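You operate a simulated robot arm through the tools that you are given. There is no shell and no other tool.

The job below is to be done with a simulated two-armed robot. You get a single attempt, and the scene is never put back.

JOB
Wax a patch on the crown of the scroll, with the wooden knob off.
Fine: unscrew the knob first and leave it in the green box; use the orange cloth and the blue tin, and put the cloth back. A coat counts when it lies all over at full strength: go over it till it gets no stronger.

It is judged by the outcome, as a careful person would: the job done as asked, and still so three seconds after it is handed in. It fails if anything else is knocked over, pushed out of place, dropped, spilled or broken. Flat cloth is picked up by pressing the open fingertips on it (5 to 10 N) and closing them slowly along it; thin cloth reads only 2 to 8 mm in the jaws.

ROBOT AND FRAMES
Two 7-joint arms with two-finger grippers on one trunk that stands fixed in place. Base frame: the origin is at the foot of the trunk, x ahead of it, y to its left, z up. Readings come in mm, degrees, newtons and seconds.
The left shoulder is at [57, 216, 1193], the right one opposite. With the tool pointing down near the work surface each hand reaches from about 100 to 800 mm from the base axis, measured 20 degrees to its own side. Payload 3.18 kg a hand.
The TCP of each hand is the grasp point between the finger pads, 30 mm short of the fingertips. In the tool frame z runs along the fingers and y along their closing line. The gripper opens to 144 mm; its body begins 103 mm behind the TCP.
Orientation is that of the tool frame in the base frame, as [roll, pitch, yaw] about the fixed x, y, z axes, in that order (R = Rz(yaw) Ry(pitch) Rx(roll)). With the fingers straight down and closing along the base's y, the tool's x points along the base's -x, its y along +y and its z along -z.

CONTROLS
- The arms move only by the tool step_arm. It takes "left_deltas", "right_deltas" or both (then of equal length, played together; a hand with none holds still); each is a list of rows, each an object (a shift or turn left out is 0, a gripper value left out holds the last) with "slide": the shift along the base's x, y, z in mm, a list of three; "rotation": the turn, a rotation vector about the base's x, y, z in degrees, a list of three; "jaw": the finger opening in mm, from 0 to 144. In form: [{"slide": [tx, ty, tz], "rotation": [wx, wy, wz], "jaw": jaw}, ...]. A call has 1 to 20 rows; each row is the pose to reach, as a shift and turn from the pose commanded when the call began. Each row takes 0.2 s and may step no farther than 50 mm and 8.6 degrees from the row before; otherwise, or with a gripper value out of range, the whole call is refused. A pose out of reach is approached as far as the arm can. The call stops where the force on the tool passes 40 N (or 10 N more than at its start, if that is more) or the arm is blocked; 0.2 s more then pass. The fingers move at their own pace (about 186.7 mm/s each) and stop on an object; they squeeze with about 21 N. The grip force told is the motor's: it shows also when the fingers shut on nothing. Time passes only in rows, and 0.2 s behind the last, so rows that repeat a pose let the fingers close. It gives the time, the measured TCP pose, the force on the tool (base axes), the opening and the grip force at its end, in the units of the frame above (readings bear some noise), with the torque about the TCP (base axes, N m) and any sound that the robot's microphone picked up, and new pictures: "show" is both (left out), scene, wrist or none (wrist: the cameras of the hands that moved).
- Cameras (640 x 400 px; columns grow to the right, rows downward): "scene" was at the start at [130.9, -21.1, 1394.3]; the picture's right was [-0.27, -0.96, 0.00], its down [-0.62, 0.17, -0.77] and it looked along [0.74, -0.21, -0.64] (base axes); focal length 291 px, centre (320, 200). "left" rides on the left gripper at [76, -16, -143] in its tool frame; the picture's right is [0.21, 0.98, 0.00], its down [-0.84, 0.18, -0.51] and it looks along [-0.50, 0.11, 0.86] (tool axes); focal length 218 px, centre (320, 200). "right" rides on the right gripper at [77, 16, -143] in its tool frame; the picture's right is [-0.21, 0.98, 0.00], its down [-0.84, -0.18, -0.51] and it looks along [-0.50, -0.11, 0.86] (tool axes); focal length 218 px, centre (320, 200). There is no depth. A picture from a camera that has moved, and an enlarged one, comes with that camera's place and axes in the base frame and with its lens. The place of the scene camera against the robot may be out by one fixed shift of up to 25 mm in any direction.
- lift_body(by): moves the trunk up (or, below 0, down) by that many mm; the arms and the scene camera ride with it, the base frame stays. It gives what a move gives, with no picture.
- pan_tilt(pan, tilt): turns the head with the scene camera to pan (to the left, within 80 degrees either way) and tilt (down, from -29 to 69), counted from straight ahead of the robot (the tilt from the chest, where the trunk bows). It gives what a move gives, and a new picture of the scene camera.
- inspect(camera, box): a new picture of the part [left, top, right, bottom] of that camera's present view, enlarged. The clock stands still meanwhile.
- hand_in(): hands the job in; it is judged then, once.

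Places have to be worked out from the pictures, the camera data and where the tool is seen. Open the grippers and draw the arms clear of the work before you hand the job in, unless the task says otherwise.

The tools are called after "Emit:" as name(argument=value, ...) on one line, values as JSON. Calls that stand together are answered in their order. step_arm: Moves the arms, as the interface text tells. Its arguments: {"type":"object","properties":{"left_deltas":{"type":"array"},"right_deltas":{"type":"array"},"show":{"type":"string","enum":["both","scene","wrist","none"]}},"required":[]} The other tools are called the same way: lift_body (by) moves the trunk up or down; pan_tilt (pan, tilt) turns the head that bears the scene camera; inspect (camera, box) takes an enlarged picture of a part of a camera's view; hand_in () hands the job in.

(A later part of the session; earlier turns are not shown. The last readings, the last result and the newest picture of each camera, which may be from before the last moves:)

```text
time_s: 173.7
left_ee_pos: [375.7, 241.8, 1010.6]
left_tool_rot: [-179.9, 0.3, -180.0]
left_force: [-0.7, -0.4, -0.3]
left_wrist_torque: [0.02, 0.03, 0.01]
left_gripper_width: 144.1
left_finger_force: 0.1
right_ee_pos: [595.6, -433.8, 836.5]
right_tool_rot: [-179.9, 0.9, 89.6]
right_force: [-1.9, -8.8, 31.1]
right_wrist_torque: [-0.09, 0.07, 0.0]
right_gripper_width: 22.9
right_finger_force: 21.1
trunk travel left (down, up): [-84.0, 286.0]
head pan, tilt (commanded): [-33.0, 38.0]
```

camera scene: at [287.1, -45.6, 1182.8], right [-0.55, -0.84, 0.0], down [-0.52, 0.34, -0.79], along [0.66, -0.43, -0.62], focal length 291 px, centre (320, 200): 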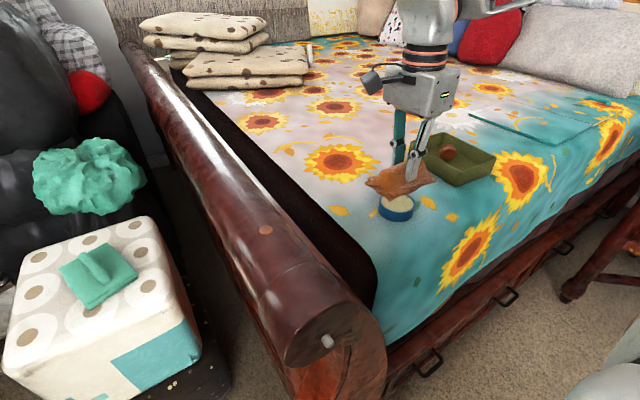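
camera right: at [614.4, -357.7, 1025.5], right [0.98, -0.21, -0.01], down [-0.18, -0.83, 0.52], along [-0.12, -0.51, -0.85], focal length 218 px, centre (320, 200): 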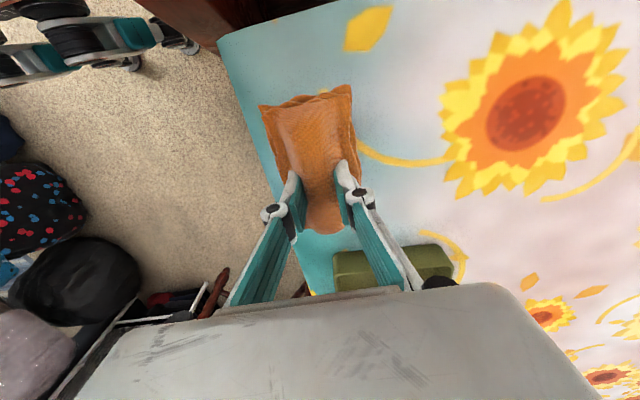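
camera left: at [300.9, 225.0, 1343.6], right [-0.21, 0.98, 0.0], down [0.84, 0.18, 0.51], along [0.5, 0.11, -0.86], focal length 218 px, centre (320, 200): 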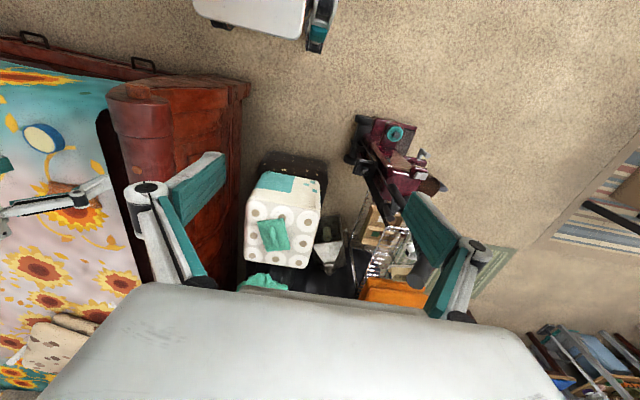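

That is 31 N already: the pad is stiff and was nearly in contact. I back off 4.5 mm right away.

Emit:
step_arm(right_deltas=[{"slide": [0, 0, 2.5], "jaw": 10}, {"slide": [0, 0, 4.5]}], show="both")

Emit:
inspect(camera="scene", box=[330, 110, 458, 230])

```text
time_s: 174.3
left_ee_pos: [379.2, 241.5, 1008.3]
left_tool_rot: [-179.9, 0.1, 180.0]
left_force: [-0.3, -0.1, 0.9]
left_wrist_torque: [-0.02, 0.0, -0.04]
left_gripper_width: 144.1
left_finger_force: 0.0
right_ee_pos: [594.7, -433.6, 836.0]
right_tool_rot: [-179.4, 0.8, 89.7]
right_force: [5.5, -3.9, 22.4]
right_wrist_torque: [-0.01, -0.43, -0.05]
right_gripper_width: 23.0
right_finger_force: 20.6
trunk travel left (down, up): [-84.0, 286.0]
head pan, tilt (commanded): [-33.0, 38.0]
camera scene: at [285.4, -44.5, 1183.5], right [-0.55, -0.84, 0.0], down [-0.52, 0.33, -0.79], along [0.66, -0.43, -0.61], focal length 291 px, centre (320, 200)
camera right: at [613.0, -356.7, 978.0], right [0.98, -0.21, -0.01], down [-0.18, -0.83, 0.52], along [-0.12, -0.51, -0.85], focal length 218 px, centre (320, 200)
```

scene: 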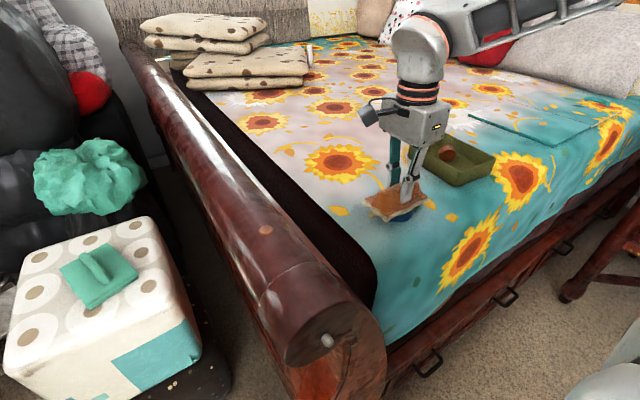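
right: 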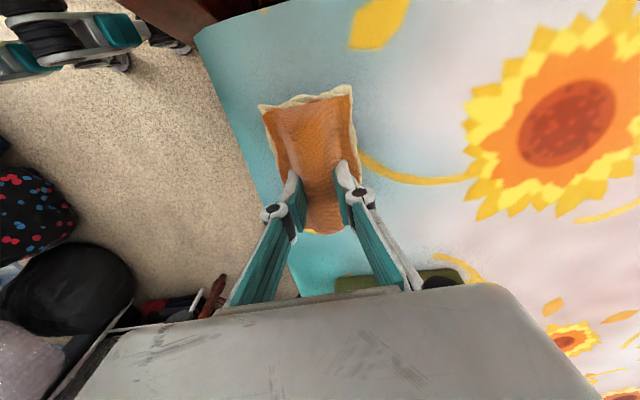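

```text
3.33 times, centred on (394, 170) of scene
camera zoom: at [285.4, -44.5, 1183.5], right [-0.55, -0.84, 0.0], down [-0.52, 0.33, -0.79], along [0.66, -0.43, -0.61], focal length 970 px, centre (73, 300)
```

zoom: 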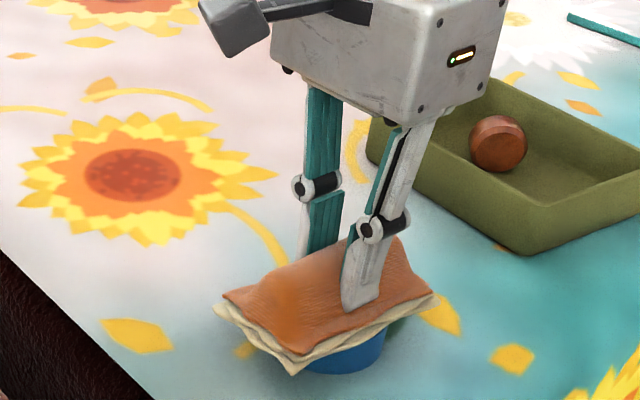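

The pad's underside has turned cream, so it is loaded with wax. The force still reads 22 N, so I lift straight up gently and check that the tin stays put.

Emit:
step_arm(right_deltas=[{"slide": [0, 0, 2], "jaw": 10}, {"slide": [0, 0, 5]}, {"slide": [0, 0, 9]}, {"slide": [0, 0, 14]}, {"slide": [0, 0, 22]}], show="scene")

Emit:
inspect(camera="scene", box=[330, 110, 458, 230])

```text
time_s: 175.5
left_ee_pos: [378.2, 240.7, 1008.8]
left_tool_rot: [-179.9, 0.0, 179.9]
left_force: [-0.2, 1.1, -0.4]
left_wrist_torque: [0.01, -0.01, 0.0]
left_gripper_width: 143.8
left_finger_force: 0.1
right_ee_pos: [594.9, -433.9, 856.8]
right_tool_rot: [-179.2, 0.8, 89.7]
right_force: [0.0, -0.1, 0.3]
right_wrist_torque: [0.04, -0.04, 0.01]
right_gripper_width: 22.9
right_finger_force: 20.3
trunk travel left (down, up): [-84.0, 286.0]
head pan, tilt (commanded): [-33.0, 38.0]
camera scene: at [286.3, -45.2, 1183.2], right [-0.55, -0.84, 0.0], down [-0.52, 0.34, -0.79], along [0.66, -0.43, -0.62], focal length 291 px, centre (320, 200)
```

scene: 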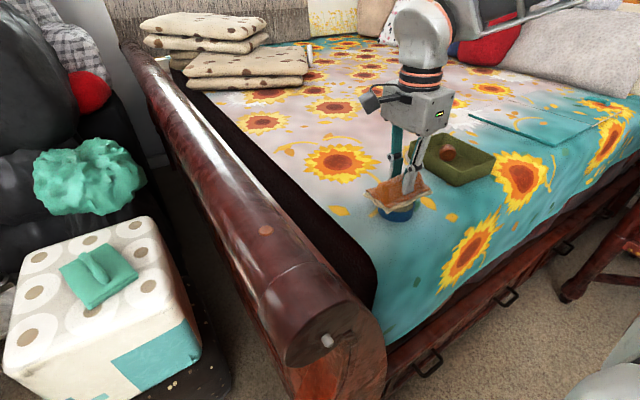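

```text
3.33 times, centred on (394, 170) of scene
camera zoom: at [286.3, -45.2, 1183.2], right [-0.55, -0.84, 0.0], down [-0.52, 0.34, -0.79], along [0.66, -0.43, -0.62], focal length 970 px, centre (73, 300)
```

zoom: 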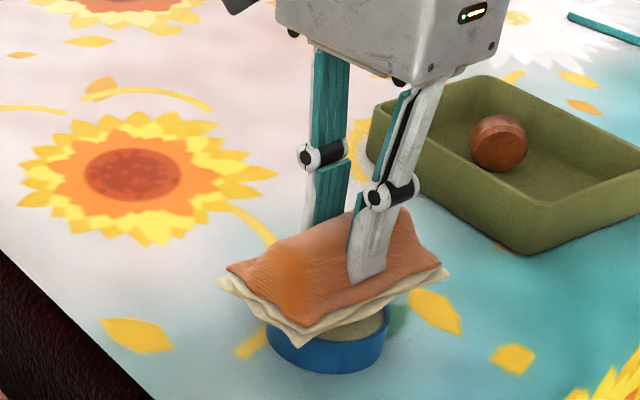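

The cloth is loaded and the tin is undisturbed. The crown should meet the pad at TCP z≈912 with the tool vertical, so I carry the cloth over the roll at z≈965 and test the reach.

Emit:
step_arm(right_deltas=[{"slide": [0, 0, 35], "jaw": 10}, {"slide": [0, 10, 75]}, {"slide": [-5, 35, 108]}, {"slide": [-10, 70, 108]}, {"slide": [-15, 105, 108]}, {"slide": [-20, 140, 108]}, {"slide": [-25, 175, 108]}, {"slide": [-30, 210, 108]}, {"slide": [-35, 245, 108]}, {"slide": [-35, 270, 108]}, {"slide": [-35, 285, 108]}], show="both")

```text
time_s: 177.9
left_ee_pos: [378.0, 241.0, 1008.6]
left_tool_rot: [-179.9, 0.1, 180.0]
left_force: [0.3, 0.7, 0.2]
left_wrist_torque: [-0.02, -0.05, 0.02]
left_gripper_width: 143.9
left_finger_force: 0.0
right_ee_pos: [558.3, -159.2, 964.1]
right_tool_rot: [-179.4, 0.8, 89.4]
right_force: [-1.3, 0.1, -0.2]
right_wrist_torque: [-0.04, -0.03, 0.01]
right_gripper_width: 23.1
right_finger_force: 21.2
right hand out of reach, approached as far as the arm can: row 11
trunk travel left (down, up): [-84.0, 286.0]
head pan, tilt (commanded): [-33.0, 38.0]
camera scene: at [285.8, -45.2, 1183.4], right [-0.55, -0.84, 0.0], down [-0.52, 0.34, -0.79], along [0.66, -0.43, -0.62], focal length 291 px, centre (320, 200)
camera right: at [576.7, -82.3, 1106.1], right [0.98, -0.22, -0.01], down [-0.18, -0.83, 0.52], along [-0.12, -0.51, -0.85], focal length 218 px, centre (320, 200)
```

scene: 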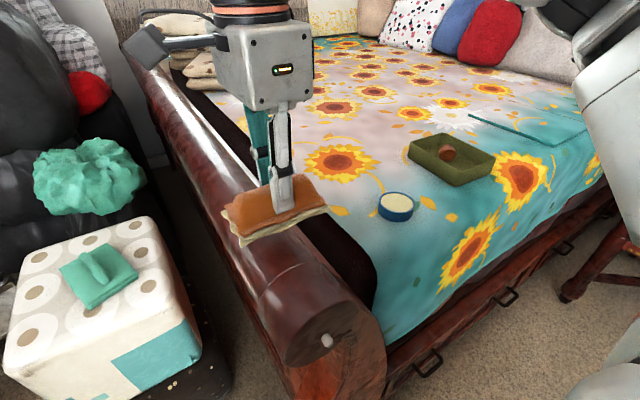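
right: 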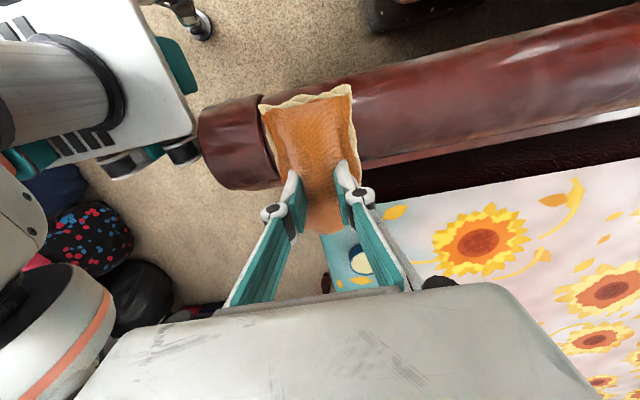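

Vertical reach ends at about y=-158 here; the pad is 119 mm long in y, so it already covers the crown line, but more reach would help. I raise the hand and lower the trunk the remaining 80 mm.

Emit:
step_arm(right_deltas=[{"slide": [0, -5, 30], "jaw": 10}, {"slide": [0, -10, 60]}, {"slide": [0, -10, 95]}], show="none")

Emit:
lift_body(by=-80)

```text
time_s: 178.7
left_ee_pos: [378.3, 241.0, 1007.7]
left_tool_rot: [-179.8, -0.1, -180.0]
left_force: [0.0, 0.1, 0.0]
left_wrist_torque: [0.0, 0.05, 0.0]
left_gripper_width: 144.1
left_finger_force: 0.0
right_ee_pos: [556.6, -171.6, 1024.7]
right_tool_rot: [-179.2, 0.5, 89.3]
right_force: [-0.8, -0.2, -1.3]
right_wrist_torque: [0.02, 0.01, -0.01]
right_gripper_width: 23.3
right_finger_force: 20.9
right hand out of reach, approached as far as the arm can: row 2, 3
trunk travel left (down, up): [-84.0, 286.0]
head pan, tilt (commanded): [-33.0, 38.0]
```

```text
time_s: 179.9
left_ee_pos: [377.2, 240.3, 929.9]
left_tool_rot: [-179.9, 0.3, -179.9]
left_force: [-0.4, -0.2, 0.5]
left_wrist_torque: [-0.01, -0.05, 0.0]
left_gripper_width: 144.1
left_finger_force: 0.0
right_ee_pos: [555.9, -173.2, 945.7]
right_tool_rot: [-179.3, 0.7, 89.8]
right_force: [0.1, 0.0, 0.2]
right_wrist_torque: [0.01, -0.05, -0.02]
right_gripper_width: 23.1
right_finger_force: 20.8
trunk travel left (down, up): [-4.0, 366.0]
head pan, tilt (commanded): [-33.0, 38.0]
```

The trunk is at -270 and the hand at (556,-173,946), pad bottom about 34 mm above the crown. I test moving to y=-146 at z=935.

Emit:
step_arm(right_deltas=[{"slide": [1, 7, -4], "jaw": 10}, {"slide": [2, 14, -8]}, {"slide": [3, 21, -11]}, {"slide": [4, 27, -11]}], show="both")

```text
time_s: 180.9
left_ee_pos: [378.4, 242.3, 928.5]
left_tool_rot: [-179.9, 0.1, -180.0]
left_force: [0.0, -0.6, -0.9]
left_wrist_torque: [0.01, 0.04, -0.05]
left_gripper_width: 143.8
left_finger_force: 0.1
right_ee_pos: [559.5, -154.5, 933.0]
right_tool_rot: [-179.3, 0.5, 89.3]
right_force: [-0.2, 0.2, -0.2]
right_wrist_torque: [-0.02, -0.01, 0.05]
right_gripper_width: 23.3
right_finger_force: 21.0
right hand out of reach, approached as far as the arm can: row 4
trunk travel left (down, up): [-4.0, 366.0]
head pan, tilt (commanded): [-33.0, 38.0]
camera scene: at [357.2, -45.3, 1079.3], right [-0.55, -0.84, 0.0], down [-0.52, 0.34, -0.79], along [0.66, -0.43, -0.62], focal length 291 px, centre (320, 200)
camera right: at [578.3, -78.9, 1074.9], right [0.98, -0.22, -0.01], down [-0.18, -0.84, 0.51], along [-0.12, -0.5, -0.86], focal length 218 px, centre (320, 200)
```

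scene: 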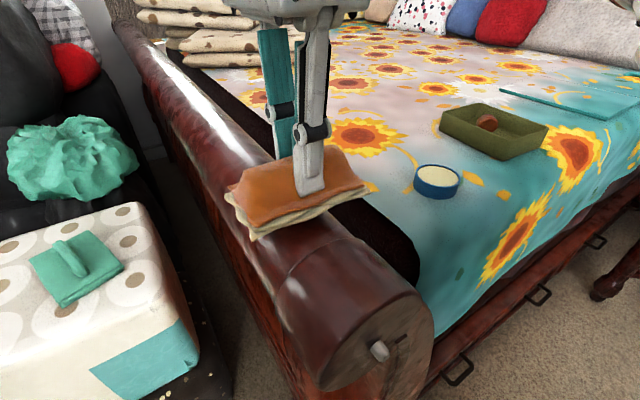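
right: 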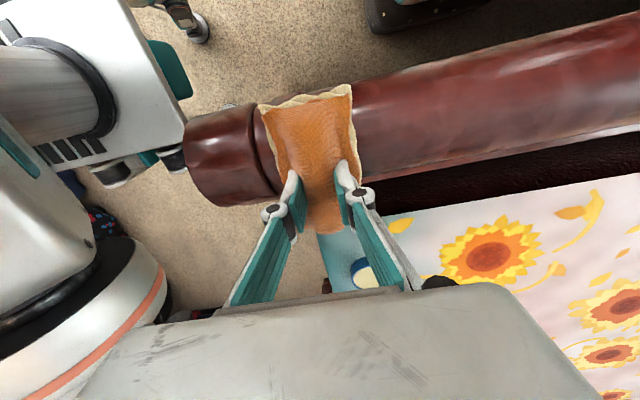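

The hand is at (560,-155,933), with the pad spanning the crown around the small disc. I lower gently until the pad touches the crown.

Emit:
step_arm(right_deltas=[{"slide": [0, 0, -6], "jaw": 10}, {"slide": [0, 0, -11]}, {"slide": [0, 0, -14]}, {"slide": [0, 0, -16]}], show="none")

```text
time_s: 181.9
left_ee_pos: [377.0, 241.5, 930.3]
left_tool_rot: [180.0, 0.1, 179.9]
left_force: [-0.4, 0.2, -0.4]
left_wrist_torque: [0.0, 0.01, 0.01]
left_gripper_width: 144.0
left_finger_force: 0.1
right_ee_pos: [560.1, -153.1, 919.3]
right_tool_rot: [-179.8, 0.5, 89.7]
right_force: [8.8, -4.6, 29.1]
right_wrist_torque: [0.08, -0.29, -0.1]
right_gripper_width: 23.1
right_finger_force: 20.8
trunk travel left (down, up): [-4.0, 366.0]
head pan, tilt (commanded): [-33.0, 38.0]
```

Contact came at z≈919 with 29 N, which is more than I want. I ease up 2 mm.

Emit:
step_arm(right_deltas=[{"slide": [0, 0, 1.2], "jaw": 10}, {"slide": [0, 0, 2]}, {"slide": [0, 0, 2]}], show="scene")

```text
time_s: 182.7
left_ee_pos: [378.7, 240.0, 929.3]
left_tool_rot: [-179.9, 0.1, -180.0]
left_force: [0.7, 0.6, 0.2]
left_wrist_torque: [0.01, 0.0, 0.0]
left_gripper_width: 144.1
left_finger_force: 0.2
right_ee_pos: [559.2, -153.9, 918.6]
right_tool_rot: [-179.5, 0.7, 89.8]
right_force: [8.4, -3.7, 27.4]
right_wrist_torque: [0.1, -0.49, -0.1]
right_gripper_width: 23.1
right_finger_force: 20.8
trunk travel left (down, up): [-4.0, 366.0]
head pan, tilt (commanded): [-33.0, 38.0]
camera scene: at [356.5, -45.2, 1079.4], right [-0.55, -0.84, 0.0], down [-0.52, 0.34, -0.79], along [0.66, -0.43, -0.61], focal length 291 px, centre (320, 200)
```

scene: 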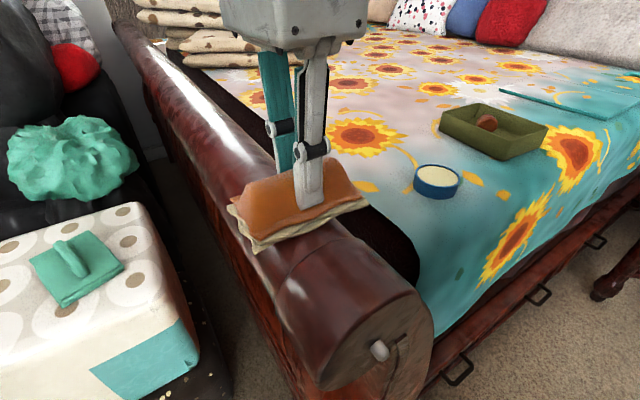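

Still 27 N at z=918.6, so the pad itself is compressed and I need to go higher. I raise another 2.5 mm.

Emit:
step_arm(right_deltas=[{"slide": [0, 0, 1.5], "jaw": 10}, {"slide": [0, 0, 2.5]}, {"slide": [0, 0, 2.5]}], show="none")

```text
time_s: 183.5
left_ee_pos: [379.3, 240.4, 926.7]
left_tool_rot: [-179.9, 0.0, 179.9]
left_force: [-0.3, -0.7, 0.1]
left_wrist_torque: [0.05, 0.0, -0.02]
left_gripper_width: 143.9
left_finger_force: 0.2
right_ee_pos: [559.6, -152.5, 919.9]
right_tool_rot: [-179.1, 0.9, 89.8]
right_force: [1.8, 2.3, 10.4]
right_wrist_torque: [0.22, -0.31, 0.05]
right_gripper_width: 23.1
right_finger_force: 21.1
trunk travel left (down, up): [-4.0, 366.0]
head pan, tilt (commanded): [-33.0, 38.0]
```

The pad is pressing at 10 N. I wipe forward along the crown by 40 mm and back, then lift to see how the coat shows.

Emit:
step_arm(right_deltas=[{"slide": [8, 0, 0], "jaw": 10}, {"slide": [16, 0, 0]}, {"slide": [24, 0, 0]}, {"slide": [32, 0, 0]}, {"slide": [40, 0, 0]}, {"slide": [32, 0, 0]}, {"slide": [24, 0, 0]}, {"slide": [16, 0, 0]}, {"slide": [8, 0, 0]}, {"slide": [0, 0, 0]}], show="none")

Emit:
step_arm(right_deltas=[{"slide": [0, 0, 10], "jaw": 10}, {"slide": [0, -5, 25]}, {"slide": [0, -30, 30]}, {"slide": [0, -60, 30]}, {"slide": [0, -95, 30]}], show="both")

```text
time_s: 185.7
left_ee_pos: [378.9, 240.1, 927.4]
left_tool_rot: [-179.8, -0.1, -180.0]
left_force: [1.0, -0.4, -0.6]
left_wrist_torque: [0.01, -0.04, 0.01]
left_gripper_width: 144.0
left_finger_force: 0.0
right_ee_pos: [561.1, -153.0, 923.0]
right_tool_rot: [-179.3, 0.8, 89.7]
right_force: [-0.1, 0.5, 0.0]
right_wrist_torque: [0.0, 0.0, 0.02]
right_gripper_width: 23.0
right_finger_force: 21.2
right hand out of reach, approached as far as the arm can: row 3, 4, 5, 6, 7, 8
trunk travel left (down, up): [-4.0, 366.0]
head pan, tilt (commanded): [-33.0, 38.0]
```

```text
time_s: 186.9
left_ee_pos: [377.7, 241.5, 928.7]
left_tool_rot: [-179.9, 0.0, 180.0]
left_force: [-0.7, -0.8, 0.3]
left_wrist_torque: [-0.02, 0.01, -0.04]
left_gripper_width: 143.9
left_finger_force: 0.0
right_ee_pos: [559.5, -246.7, 950.2]
right_tool_rot: [-179.3, 0.8, 89.8]
right_force: [-1.3, 0.4, 0.1]
right_wrist_torque: [0.01, -0.03, 0.0]
right_gripper_width: 23.1
right_finger_force: 21.0
trunk travel left (down, up): [-4.0, 366.0]
head pan, tilt (commanded): [-33.0, 38.0]
camera scene: at [357.2, -45.3, 1079.2], right [-0.54, -0.84, 0.0], down [-0.52, 0.34, -0.79], along [0.66, -0.43, -0.62], focal length 291 px, centre (320, 200)
camera right: at [577.0, -170.9, 1091.6], right [0.98, -0.21, -0.01], down [-0.18, -0.83, 0.52], along [-0.12, -0.51, -0.85], focal length 218 px, centre (320, 200)
```

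scene: 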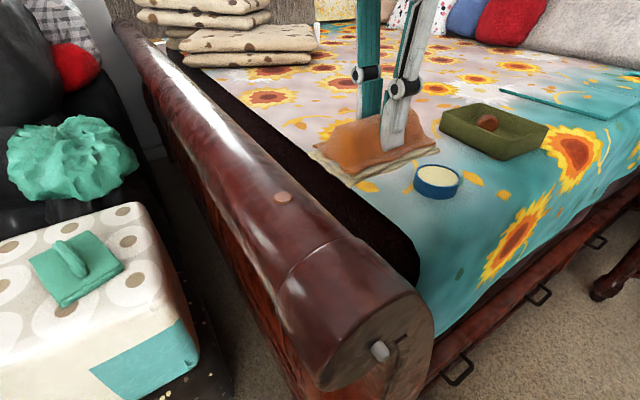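
right: 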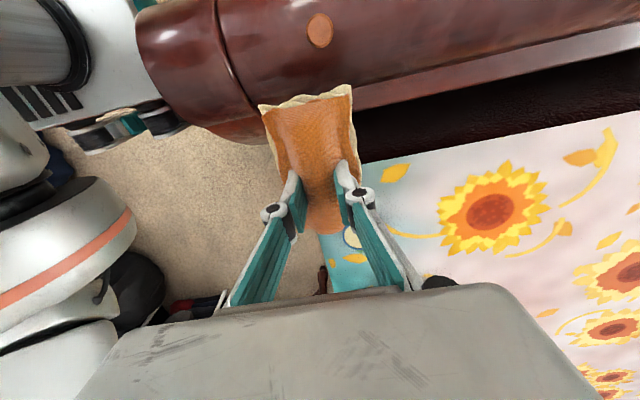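

The +x part of the stroke ran into the reach limit, since y≈-153 is only reachable near x≈560. I enlarge the crown to see whether any coat shows.

Emit:
inspect(camera="scene", box=[190, 120, 400, 280])

Emit:
inspect(camera="right", box=[220, 0, 420, 125])

```text
2.50 times, centred on (295, 200) of scene
camera zoom: at [357.2, -45.3, 1079.2], right [-0.54, -0.84, 0.0], down [-0.52, 0.34, -0.79], along [0.66, -0.43, -0.62], focal length 728 px, centre (382, 200)
```

zoom: 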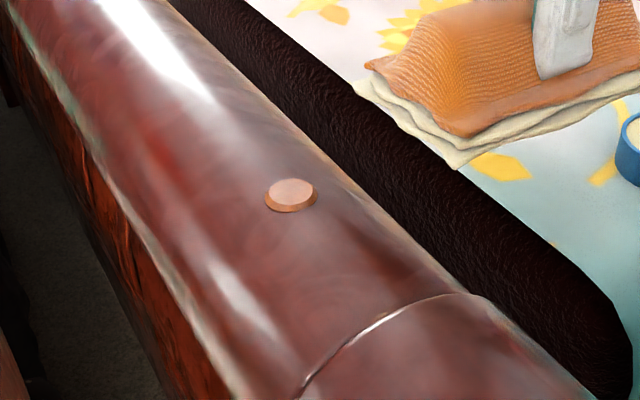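

```text
3.20 times, centred on (320, 62) of right
camera zoom: at [577.0, -170.9, 1091.6], right [0.98, -0.21, -0.01], down [-0.18, -0.83, 0.52], along [-0.12, -0.51, -0.85], focal length 698 px, centre (320, 640)
```

zoom: 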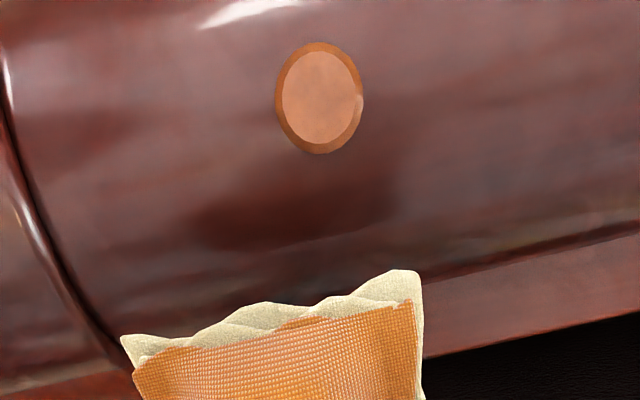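

No clear film shows on the roll yet, but the disc's top looks paler in the scene view. I zoom in strongly on the disc and on its surroundings.

Emit:
inspect(camera="scene", box=[260, 180, 308, 210])

Emit:
inspect(camera="right", box=[288, 5, 352, 55])

```text
13.33 times, centred on (284, 195) of scene
camera zoom: at [357.2, -45.3, 1079.2], right [-0.54, -0.84, 0.0], down [-0.52, 0.34, -0.79], along [0.66, -0.43, -0.62], focal length 3881 px, centre (800, 267)
```

zoom: 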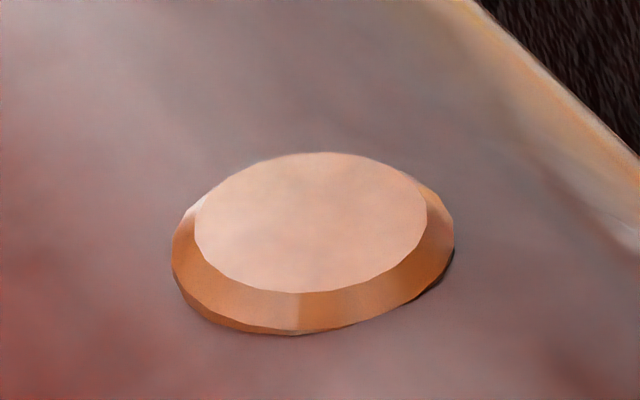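

```text
8.00 times, centred on (320, 30) of right
camera zoom: at [577.0, -170.9, 1091.6], right [0.98, -0.21, -0.01], down [-0.18, -0.83, 0.52], along [-0.12, -0.51, -0.85], focal length 1746 px, centre (320, 1560)
```

zoom: 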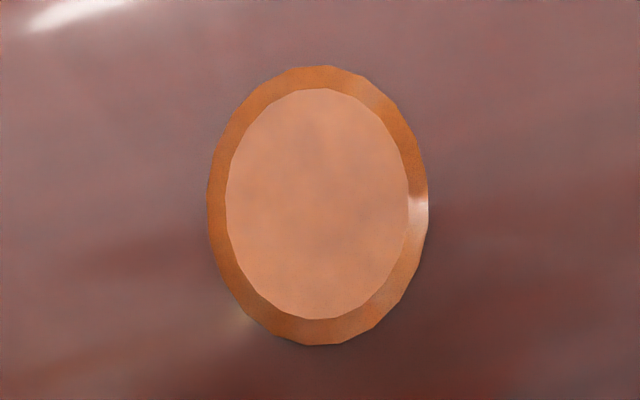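

The disc is a low boss whose flat 18 mm top has its own paler, cloudy finish, unlike its rim, so this looks like the patch to be waxed on the crown. I'll wipe over it properly from a well-reachable pose: pad centred near (580,-168), starting just above contact.

Emit:
step_arm(right_deltas=[{"slide": [5, 25, 0], "jaw": 10}, {"slide": [12, 50, -5]}, {"slide": [20, 70, -12]}, {"slide": [21, 78, -18]}, {"slide": [21, 78, -24]}, {"slide": [21, 78, -27]}], show="none")

```text
time_s: 188.3
left_ee_pos: [377.2, 239.8, 930.1]
left_tool_rot: [-179.9, 0.1, -180.0]
left_force: [0.3, -0.2, 0.3]
left_wrist_torque: [-0.02, 0.01, -0.03]
left_gripper_width: 143.8
left_finger_force: 0.1
right_ee_pos: [581.4, -171.2, 924.6]
right_tool_rot: [-179.3, 0.8, 89.8]
right_force: [-0.3, 0.4, -0.1]
right_wrist_torque: [0.01, 0.0, 0.0]
right_gripper_width: 23.0
right_finger_force: 20.9
trunk travel left (down, up): [-4.0, 366.0]
head pan, tilt (commanded): [-33.0, 38.0]
```

Just above contact at (581,-171,924.6). I lower in 1 mm steps to get about 8–10 N.

Emit:
step_arm(right_deltas=[{"slide": [0, 0, -1.5], "jaw": 10}, {"slide": [0, 0, -2.5]}, {"slide": [0, 0, -3.5]}, {"slide": [0, 0, -3.5]}], show="none")

```text
time_s: 189.3
left_ee_pos: [378.8, 241.1, 928.9]
left_tool_rot: [-179.9, 0.0, -180.0]
left_force: [-0.6, 0.3, 0.1]
left_wrist_torque: [0.01, -0.02, 0.03]
left_gripper_width: 143.8
left_finger_force: 0.1
right_ee_pos: [582.3, -171.5, 921.3]
right_tool_rot: [-179.4, 0.8, 89.8]
right_force: [-1.2, 0.3, 3.5]
right_wrist_torque: [0.18, 0.02, 0.05]
right_gripper_width: 23.3
right_finger_force: 21.1
trunk travel left (down, up): [-4.0, 366.0]
head pan, tilt (commanded): [-33.0, 38.0]
```

Contact at 3.5 N. I press 0.8 mm more and wipe: strokes of ±15 mm in x and some in y across the disc.

Emit:
step_arm(right_deltas=[{"slide": [0, 0, -0.8], "jaw": 10}, {"slide": [7, 0, -0.8]}, {"slide": [14, 0, -0.8]}, {"slide": [7, -3, -0.8]}, {"slide": [0, -6, -0.8]}, {"slide": [-8, -6, -0.8]}, {"slide": [-15, -6, -0.8]}, {"slide": [-8, -9, -0.8]}, {"slide": [0, -12, -0.8]}, {"slide": [8, -12, -0.8]}, {"slide": [15, -12, -0.8]}, {"slide": [8, -8, -0.8]}, {"slide": [0, -4, -0.8]}, {"slide": [-8, 0, -0.8]}, {"slide": [-15, 3, -0.8]}, {"slide": [-8, 3, -0.8]}, {"slide": [0, 0, -0.8]}], show="none")

```text
time_s: 192.9
left_ee_pos: [378.0, 241.7, 929.1]
left_tool_rot: [-179.9, 0.3, 180.0]
left_force: [-0.2, -0.1, -0.2]
left_wrist_torque: [0.02, -0.02, -0.02]
left_gripper_width: 143.9
left_finger_force: 0.2
right_ee_pos: [579.7, -168.7, 919.8]
right_tool_rot: [-179.3, 0.8, 89.8]
right_force: [-4.6, 2.3, 10.3]
right_wrist_torque: [0.31, 0.17, 0.16]
right_gripper_width: 23.1
right_finger_force: 21.1
trunk travel left (down, up): [-4.0, 366.0]
head pan, tilt (commanded): [-33.0, 38.0]
```

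The wipe ran at about 10 N, with the contact point matching the disc. I lift off to the earlier viewing pose to compare its finish.

Emit:
step_arm(right_deltas=[{"slide": [0, 0, 10], "jaw": 10}, {"slide": [-5, -10, 28]}, {"slide": [-12, -40, 30]}, {"slide": [-21, -78, 30]}], show="none")

Emit:
inspect(camera="scene", box=[260, 180, 308, 210])

Emit:
inspect(camera="right", box=[220, 0, 420, 125])

```text
time_s: 193.9
left_ee_pos: [378.2, 240.9, 929.2]
left_tool_rot: [-179.8, 0.2, 180.0]
left_force: [0.2, 0.8, 0.1]
left_wrist_torque: [-0.01, 0.02, -0.02]
left_gripper_width: 144.0
left_finger_force: 0.1
right_ee_pos: [560.2, -249.1, 948.6]
right_tool_rot: [-179.3, 0.8, 89.9]
right_force: [0.0, -0.8, 0.3]
right_wrist_torque: [0.03, -0.03, 0.0]
right_gripper_width: 23.0
right_finger_force: 21.0
trunk travel left (down, up): [-4.0, 366.0]
head pan, tilt (commanded): [-33.0, 38.0]
```

```text
13.33 times, centred on (284, 195) of scene
camera zoom: at [357.2, -45.4, 1079.2], right [-0.54, -0.84, 0.0], down [-0.52, 0.34, -0.79], along [0.66, -0.43, -0.62], focal length 3881 px, centre (800, 267)
```

zoom: 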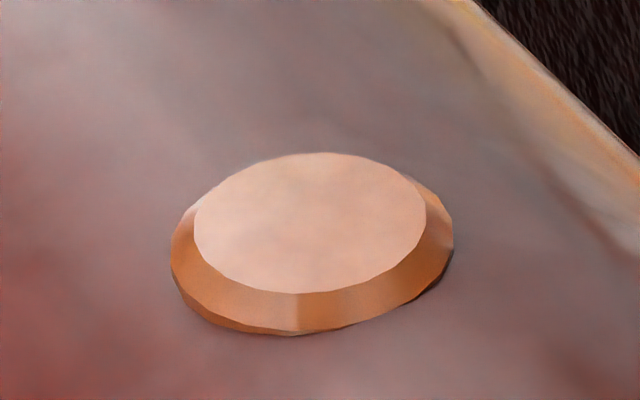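

```text
3.20 times, centred on (320, 62) of right
camera zoom: at [577.8, -172.9, 1090.2], right [0.98, -0.21, -0.01], down [-0.18, -0.83, 0.52], along [-0.12, -0.51, -0.85], focal length 698 px, centre (320, 640)
```

zoom: 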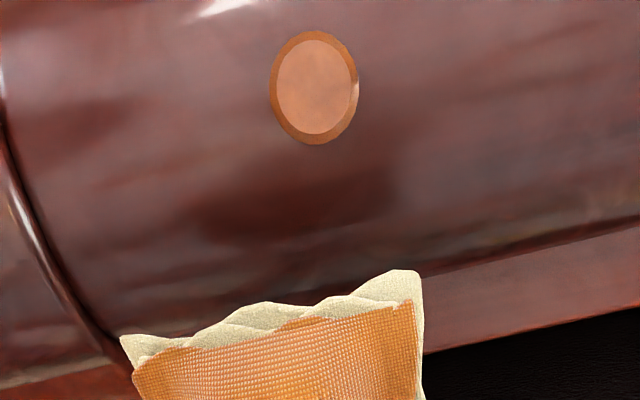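

The disc looks the same as before the second wipe, so it does not seem to take the coat; it also holds the pad off the wood around it. I try the bare crown beyond the disc (pad centred at x≈645, so x 608–682), as far toward the crown line as I can reach.

Emit:
step_arm(right_deltas=[{"slide": [20, 10, 0], "jaw": 10}, {"slide": [45, 25, 0]}, {"slide": [70, 45, -5]}, {"slide": [85, 60, -12]}, {"slide": [85, 60, -22]}, {"slide": [85, 60, -27]}], show="both")

```text
time_s: 195.3
left_ee_pos: [378.9, 240.4, 929.7]
left_tool_rot: [-179.9, 0.1, 180.0]
left_force: [0.3, 0.0, -0.3]
left_wrist_torque: [0.02, 0.0, 0.0]
left_gripper_width: 143.9
left_finger_force: 0.1
right_ee_pos: [645.7, -192.0, 924.3]
right_tool_rot: [-179.2, 0.5, 89.5]
right_force: [0.3, 0.0, 0.3]
right_wrist_torque: [-0.02, 0.03, 0.01]
right_gripper_width: 23.2
right_finger_force: 20.6
right hand out of reach, approached as far as the arm can: row 4, 5, 6
trunk travel left (down, up): [-4.0, 366.0]
head pan, tilt (commanded): [-33.0, 38.0]
camera scene: at [357.2, -45.4, 1079.2], right [-0.55, -0.84, 0.0], down [-0.52, 0.34, -0.79], along [0.66, -0.43, -0.62], focal length 291 px, centre (320, 200)
camera right: at [664.7, -116.5, 1066.1], right [0.98, -0.22, -0.01], down [-0.18, -0.84, 0.52], along [-0.12, -0.5, -0.86], focal length 218 px, centre (320, 200)
```

scene: 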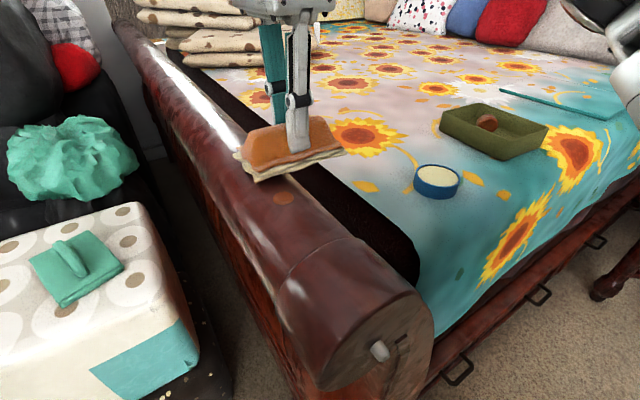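
right: 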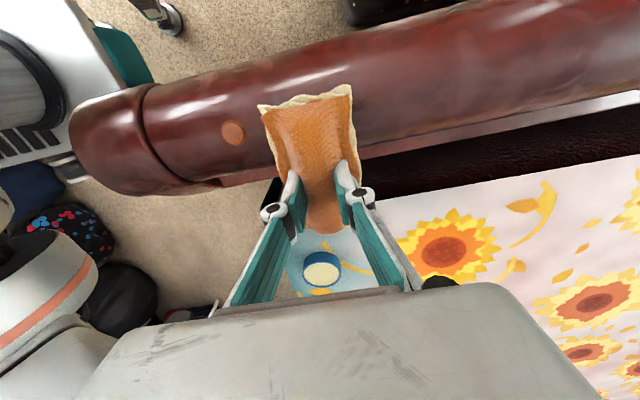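

The pad's front part now lies over the crown line beyond the disc. I lower to contact and make short wiping strokes along x.

Emit:
step_arm(right_deltas=[{"slide": [0, 0, -4], "jaw": 10}, {"slide": [0, 0, -7]}, {"slide": [0, 0, -9]}, {"slide": [0, 0, -10.5]}], show="none")

```text
time_s: 196.3
left_ee_pos: [377.2, 240.3, 928.8]
left_tool_rot: [-180.0, 0.2, 179.9]
left_force: [-0.1, 0.1, -0.5]
left_wrist_torque: [-0.05, -0.01, -0.01]
left_gripper_width: 143.5
left_finger_force: 0.2
right_ee_pos: [644.3, -192.1, 916.9]
right_tool_rot: [-179.7, 0.6, 89.6]
right_force: [6.5, -7.3, 29.1]
right_wrist_torque: [0.99, -0.33, -0.29]
right_gripper_width: 23.3
right_finger_force: 21.2
trunk travel left (down, up): [-4.0, 366.0]
head pan, tilt (commanded): [-33.0, 38.0]
```

29 N is too firm, so I ease up 2 mm and wipe back and forth along x here.

Emit:
step_arm(right_deltas=[{"slide": [0, 0, 2.2], "jaw": 10}, {"slide": [0, 0, 2.6]}, {"slide": [-6, 0, 2.6]}, {"slide": [-12, 0, 2.6]}, {"slide": [-6, 0, 2.6]}, {"slide": [0, 0, 2.6]}, {"slide": [-6, 0, 2.6]}, {"slide": [-12, 0, 2.6]}, {"slide": [-6, 0, 2.6]}, {"slide": [0, 0, 2.6]}], show="none")

```text
time_s: 198.5
left_ee_pos: [377.0, 241.3, 929.5]
left_tool_rot: [-179.9, 0.1, -180.0]
left_force: [-0.4, -0.1, -0.7]
left_wrist_torque: [-0.01, -0.02, 0.02]
left_gripper_width: 144.1
left_finger_force: 0.1
right_ee_pos: [642.6, -189.7, 915.6]
right_tool_rot: [-179.1, 0.8, 90.0]
right_force: [-7.8, -1.5, 13.7]
right_wrist_torque: [0.55, -0.01, 0.33]
right_gripper_width: 23.2
right_finger_force: 21.4
trunk travel left (down, up): [-4.0, 366.0]
head pan, tilt (commanded): [-33.0, 38.0]
```

Wiped here at about 14 N. I lift off and look at the crown for any film.

Emit:
step_arm(right_deltas=[{"slide": [0, 0, 12], "jaw": 10}, {"slide": [0, -20, 28]}, {"slide": [0, -60, 32]}, {"slide": [0, -90, 32]}], show="both")

Emit:
inspect(camera="scene", box=[200, 110, 340, 220])

Emit:
inspect(camera="right", box=[160, 0, 420, 125])

```text
time_s: 199.5
left_ee_pos: [379.2, 240.5, 928.7]
left_tool_rot: [-179.9, 0.0, -180.0]
left_force: [-0.8, -0.5, -1.1]
left_wrist_torque: [0.01, 0.02, -0.03]
left_gripper_width: 143.9
left_finger_force: 0.2
right_ee_pos: [645.2, -282.7, 945.5]
right_tool_rot: [-179.4, 0.6, 89.8]
right_force: [-0.2, -0.3, -0.4]
right_wrist_torque: [0.0, -0.01, 0.0]
right_gripper_width: 23.0
right_finger_force: 21.4
trunk travel left (down, up): [-4.0, 366.0]
head pan, tilt (commanded): [-33.0, 38.0]
camera scene: at [357.4, -45.6, 1079.0], right [-0.55, -0.84, 0.0], down [-0.52, 0.34, -0.79], along [0.66, -0.43, -0.62], focal length 291 px, centre (320, 200)
camera right: at [663.7, -206.4, 1086.8], right [0.98, -0.21, -0.01], down [-0.18, -0.84, 0.52], along [-0.12, -0.51, -0.85], focal length 218 px, centre (320, 200)
```

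scene: 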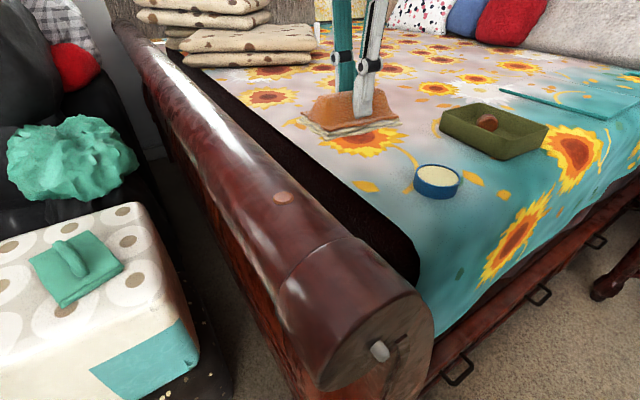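
right: 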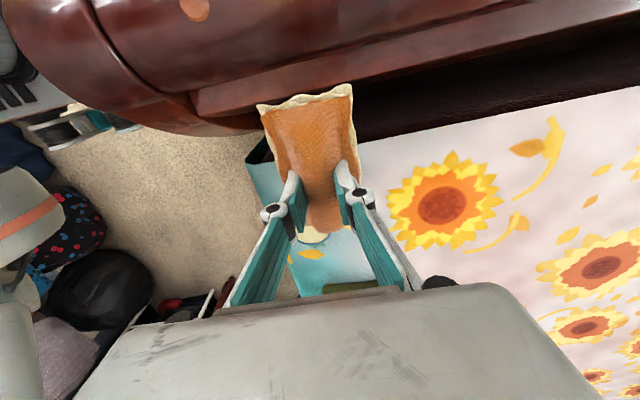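

```text
3.64 times, centred on (270, 165) of scene
camera zoom: at [357.4, -45.6, 1079.0], right [-0.55, -0.84, 0.0], down [-0.52, 0.34, -0.79], along [0.66, -0.43, -0.62], focal length 1058 px, centre (502, 327)
```

zoom: 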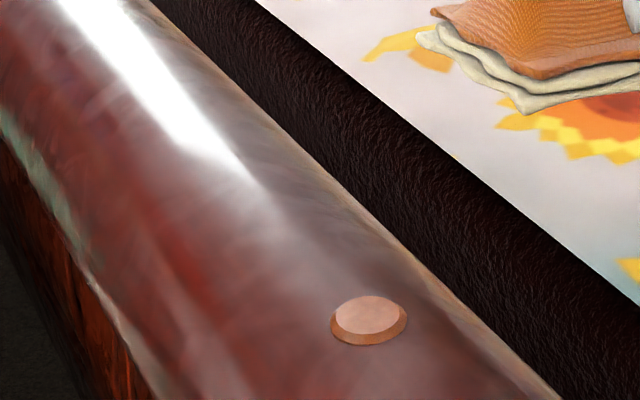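

```text
2.46 times, centred on (290, 62) of right
camera zoom: at [663.7, -206.4, 1086.8], right [0.98, -0.21, -0.01], down [-0.18, -0.84, 0.52], along [-0.12, -0.51, -0.85], focal length 537 px, centre (394, 538)
```

zoom: 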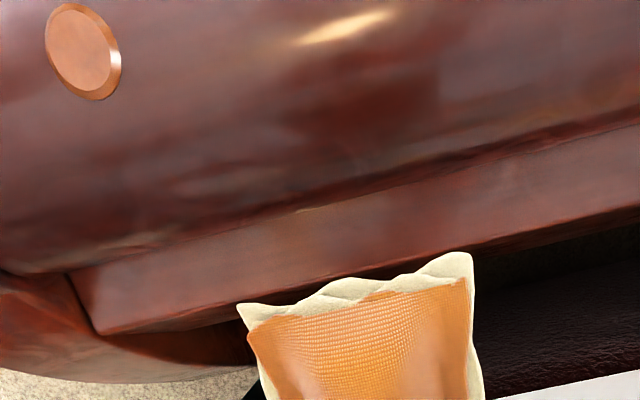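

No film shows on the bare roll, so the boss's flat top remains the likeliest patch, but I need a like-for-like comparison. I bring the hand closer in, then raise the trunk to its starting height and repeat the very first zoom of the disc.

Emit:
step_arm(right_deltas=[{"slide": [-35, -10, 0], "jaw": 10}, {"slide": [-70, -20, 0]}, {"slide": [-105, -35, 0]}, {"slide": [-140, -50, 0]}, {"slide": [-175, -65, 0]}, {"slide": [-200, -80, 0]}], show="none")

Emit:
lift_body(by=270)

Emit:
pan_tilt(pan=-15.5, tilt=39.9)

Emit:
inspect(camera="scene", box=[304, 225, 336, 245])

```text
time_s: 200.9
left_ee_pos: [378.7, 240.7, 928.0]
left_tool_rot: [-179.9, 0.1, -180.0]
left_force: [-0.3, 0.8, -0.3]
left_wrist_torque: [-0.02, 0.01, -0.01]
left_gripper_width: 143.8
left_finger_force: 0.0
right_ee_pos: [446.5, -363.7, 947.9]
right_tool_rot: [-179.2, 0.8, 89.8]
right_force: [-0.8, 0.9, 0.2]
right_wrist_torque: [0.03, -0.03, -0.02]
right_gripper_width: 23.2
right_finger_force: 21.0
trunk travel left (down, up): [-4.0, 366.0]
head pan, tilt (commanded): [-33.0, 38.0]
```

```text
time_s: 203.6
left_ee_pos: [379.3, 240.1, 1198.1]
left_tool_rot: [-179.9, 0.0, -179.9]
left_force: [-0.1, 0.1, 0.1]
left_wrist_torque: [-0.03, 0.01, 0.0]
left_gripper_width: 144.1
left_finger_force: 0.1
right_ee_pos: [445.9, -361.5, 1217.1]
right_tool_rot: [-179.2, 0.8, 89.7]
right_force: [0.1, -0.6, -0.3]
right_wrist_torque: [0.03, 0.01, 0.01]
right_gripper_width: 22.9
right_finger_force: 21.0
trunk travel left (down, up): [-274.0, 96.0]
head pan, tilt (commanded): [-33.0, 38.0]
```

```text
time_s: 204.4
left_ee_pos: [378.4, 240.1, 1198.6]
left_tool_rot: [-179.9, 0.0, -179.9]
left_force: [0.4, -1.0, 0.4]
left_wrist_torque: [0.0, 0.01, 0.02]
left_gripper_width: 144.1
left_finger_force: 0.0
right_ee_pos: [445.8, -362.3, 1217.0]
right_tool_rot: [-179.4, 0.9, 89.8]
right_force: [-0.2, -0.2, -0.5]
right_wrist_torque: [0.01, 0.03, -0.05]
right_gripper_width: 23.2
right_finger_force: 21.2
trunk travel left (down, up): [-274.0, 96.0]
head pan, tilt (commanded): [-15.5, 39.9]
camera scene: at [131.0, -21.1, 1394.3], right [-0.27, -0.96, 0.0], down [-0.62, 0.17, -0.77], along [0.74, -0.21, -0.64], focal length 291 px, centre (320, 200)
```

scene: 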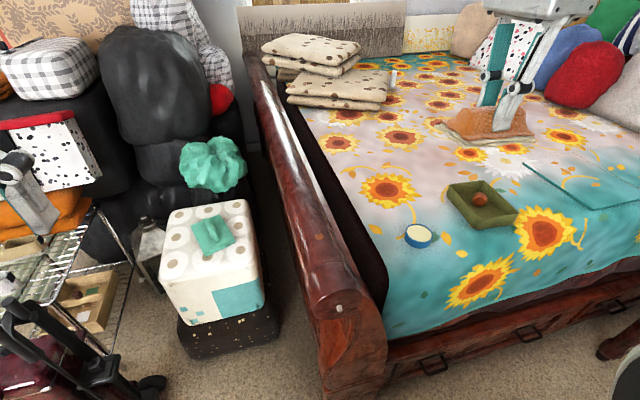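

```text
16.00 times, centred on (320, 235) of scene
camera zoom: at [131.0, -21.1, 1394.3], right [-0.27, -0.96, 0.0], down [-0.62, 0.17, -0.77], along [0.74, -0.21, -0.64], focal length 4658 px, centre (320, -360)
```

zoom: 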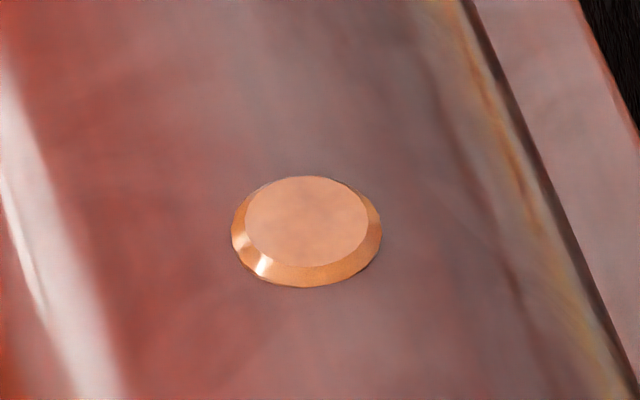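

From the identical viewpoint the disc looks just as it did at the start, so nothing has been laid on it. I repeat the first wider zoom of the scroll to look for any mark elsewhere, plus the region farther along the roll.

Emit:
inspect(camera="scene", box=[260, 220, 420, 320])

Emit:
inspect(camera="scene", box=[240, 60, 400, 260])

Emit:
inspect(camera="scene", box=[420, 60, 570, 160])

```text
4.00 times, centred on (340, 270) of scene
camera zoom: at [131.0, -21.1, 1394.3], right [-0.27, -0.96, 0.0], down [-0.62, 0.17, -0.77], along [0.74, -0.21, -0.64], focal length 1164 px, centre (240, -80)
```

zoom: 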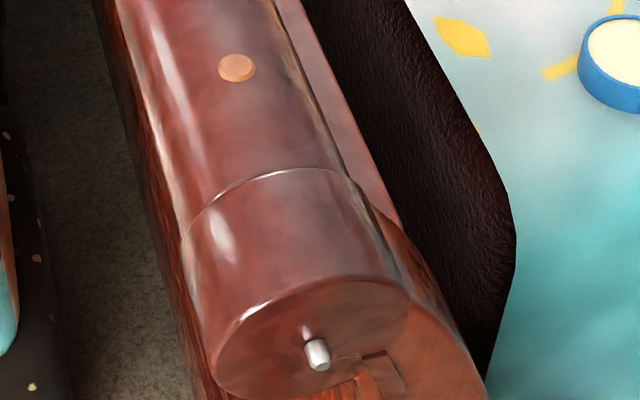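

```text
2.00 times, centred on (320, 160) of scene
camera zoom: at [131.0, -21.1, 1394.3], right [-0.27, -0.96, 0.0], down [-0.62, 0.17, -0.77], along [0.74, -0.21, -0.64], focal length 582 px, centre (320, 280)
```

zoom: 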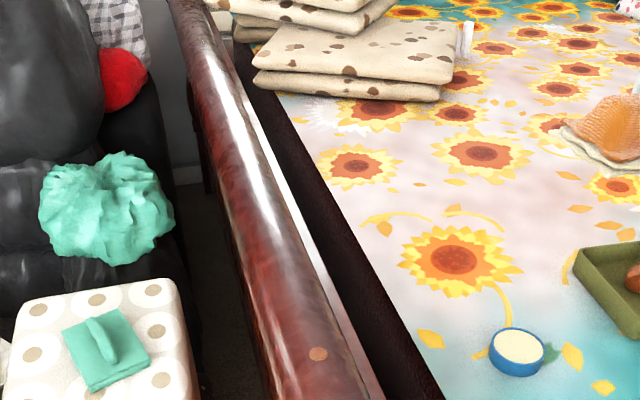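

```text
4.00 times, centred on (495, 110) of scene
camera zoom: at [131.0, -21.1, 1394.3], right [-0.27, -0.96, 0.0], down [-0.62, 0.17, -0.77], along [0.74, -0.21, -0.64], focal length 1164 px, centre (-380, 560)
```

zoom: 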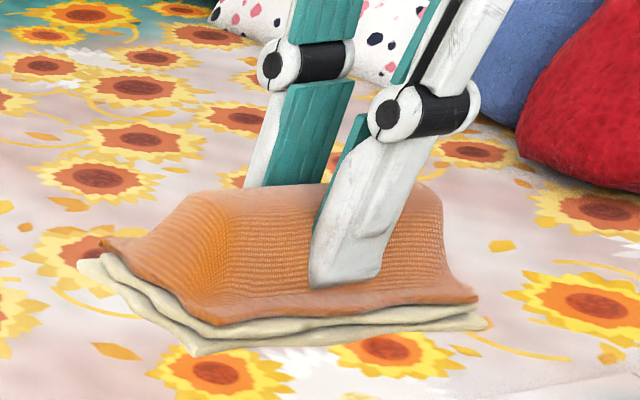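

I can see no certain change anywhere yet, and the coat may build only faintly with each pass. The cloth is still cream underneath, so I go back down and give the disc area many more strokes before judging.

Emit:
pan_tilt(pan=-33, tilt=38)

Emit:
lift_body(by=-270)

Emit:
step_arm(right_deltas=[{"slide": [30, 20, 0], "jaw": 10}, {"slide": [60, 50, 0]}, {"slide": [90, 85, 0]}, {"slide": [115, 120, 0]}, {"slide": [130, 155, -3]}, {"slide": [135, 185, -8]}, {"slide": [135, 190, -15]}, {"slide": [135, 190, -22]}], show="none")

```text
time_s: 205.2
left_ee_pos: [378.3, 240.5, 1199.5]
left_tool_rot: [-179.8, 0.0, -180.0]
left_force: [0.5, 0.0, -0.3]
left_wrist_torque: [-0.01, 0.01, -0.02]
left_gripper_width: 144.1
left_finger_force: 0.0
right_ee_pos: [445.2, -361.8, 1217.4]
right_tool_rot: [-179.3, 0.8, 89.9]
right_force: [0.8, 0.5, -0.4]
right_wrist_torque: [-0.02, -0.01, -0.02]
right_gripper_width: 23.3
right_finger_force: 21.1
trunk travel left (down, up): [-274.0, 96.0]
head pan, tilt (commanded): [-33.0, 38.0]
camera scene: at [121.4, -45.2, 1397.1], right [-0.54, -0.84, 0.0], down [-0.52, 0.34, -0.79], along [0.66, -0.43, -0.62], focal length 291 px, centre (320, 200)
```

scene: 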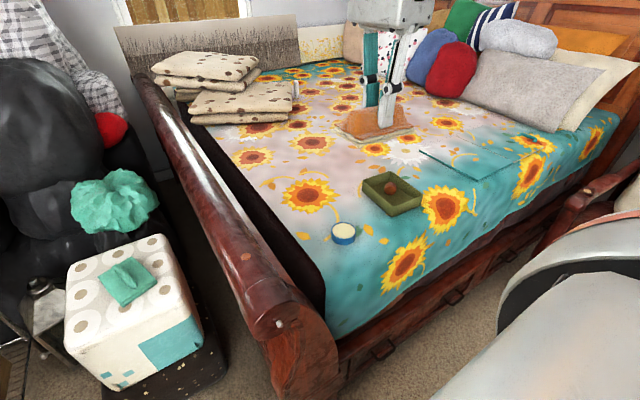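

```text
time_s: 208.0
left_ee_pos: [378.2, 240.1, 928.8]
left_tool_rot: [-179.9, 0.1, -179.9]
left_force: [-0.4, 0.8, -1.0]
left_wrist_torque: [0.0, 0.0, 0.0]
left_gripper_width: 144.1
left_finger_force: 0.0
right_ee_pos: [444.5, -363.3, 948.2]
right_tool_rot: [-179.3, 0.8, 89.7]
right_force: [-0.1, 0.5, 0.0]
right_wrist_torque: [0.02, -0.03, 0.0]
right_gripper_width: 23.4
right_finger_force: 20.9
trunk travel left (down, up): [-4.0, 366.0]
head pan, tilt (commanded): [-33.0, 38.0]
```

```text
time_s: 209.8
left_ee_pos: [378.3, 240.5, 928.5]
left_tool_rot: [-179.9, 0.0, 180.0]
left_force: [-0.3, 0.6, 0.4]
left_wrist_torque: [-0.01, -0.01, -0.02]
left_gripper_width: 143.9
left_finger_force: 0.1
right_ee_pos: [580.5, -171.9, 925.5]
right_tool_rot: [-179.2, 0.9, 89.7]
right_force: [0.6, 0.1, 0.5]
right_wrist_torque: [0.0, 0.01, 0.0]
right_gripper_width: 23.2
right_finger_force: 20.5
trunk travel left (down, up): [-4.0, 366.0]
head pan, tilt (commanded): [-33.0, 38.0]
```

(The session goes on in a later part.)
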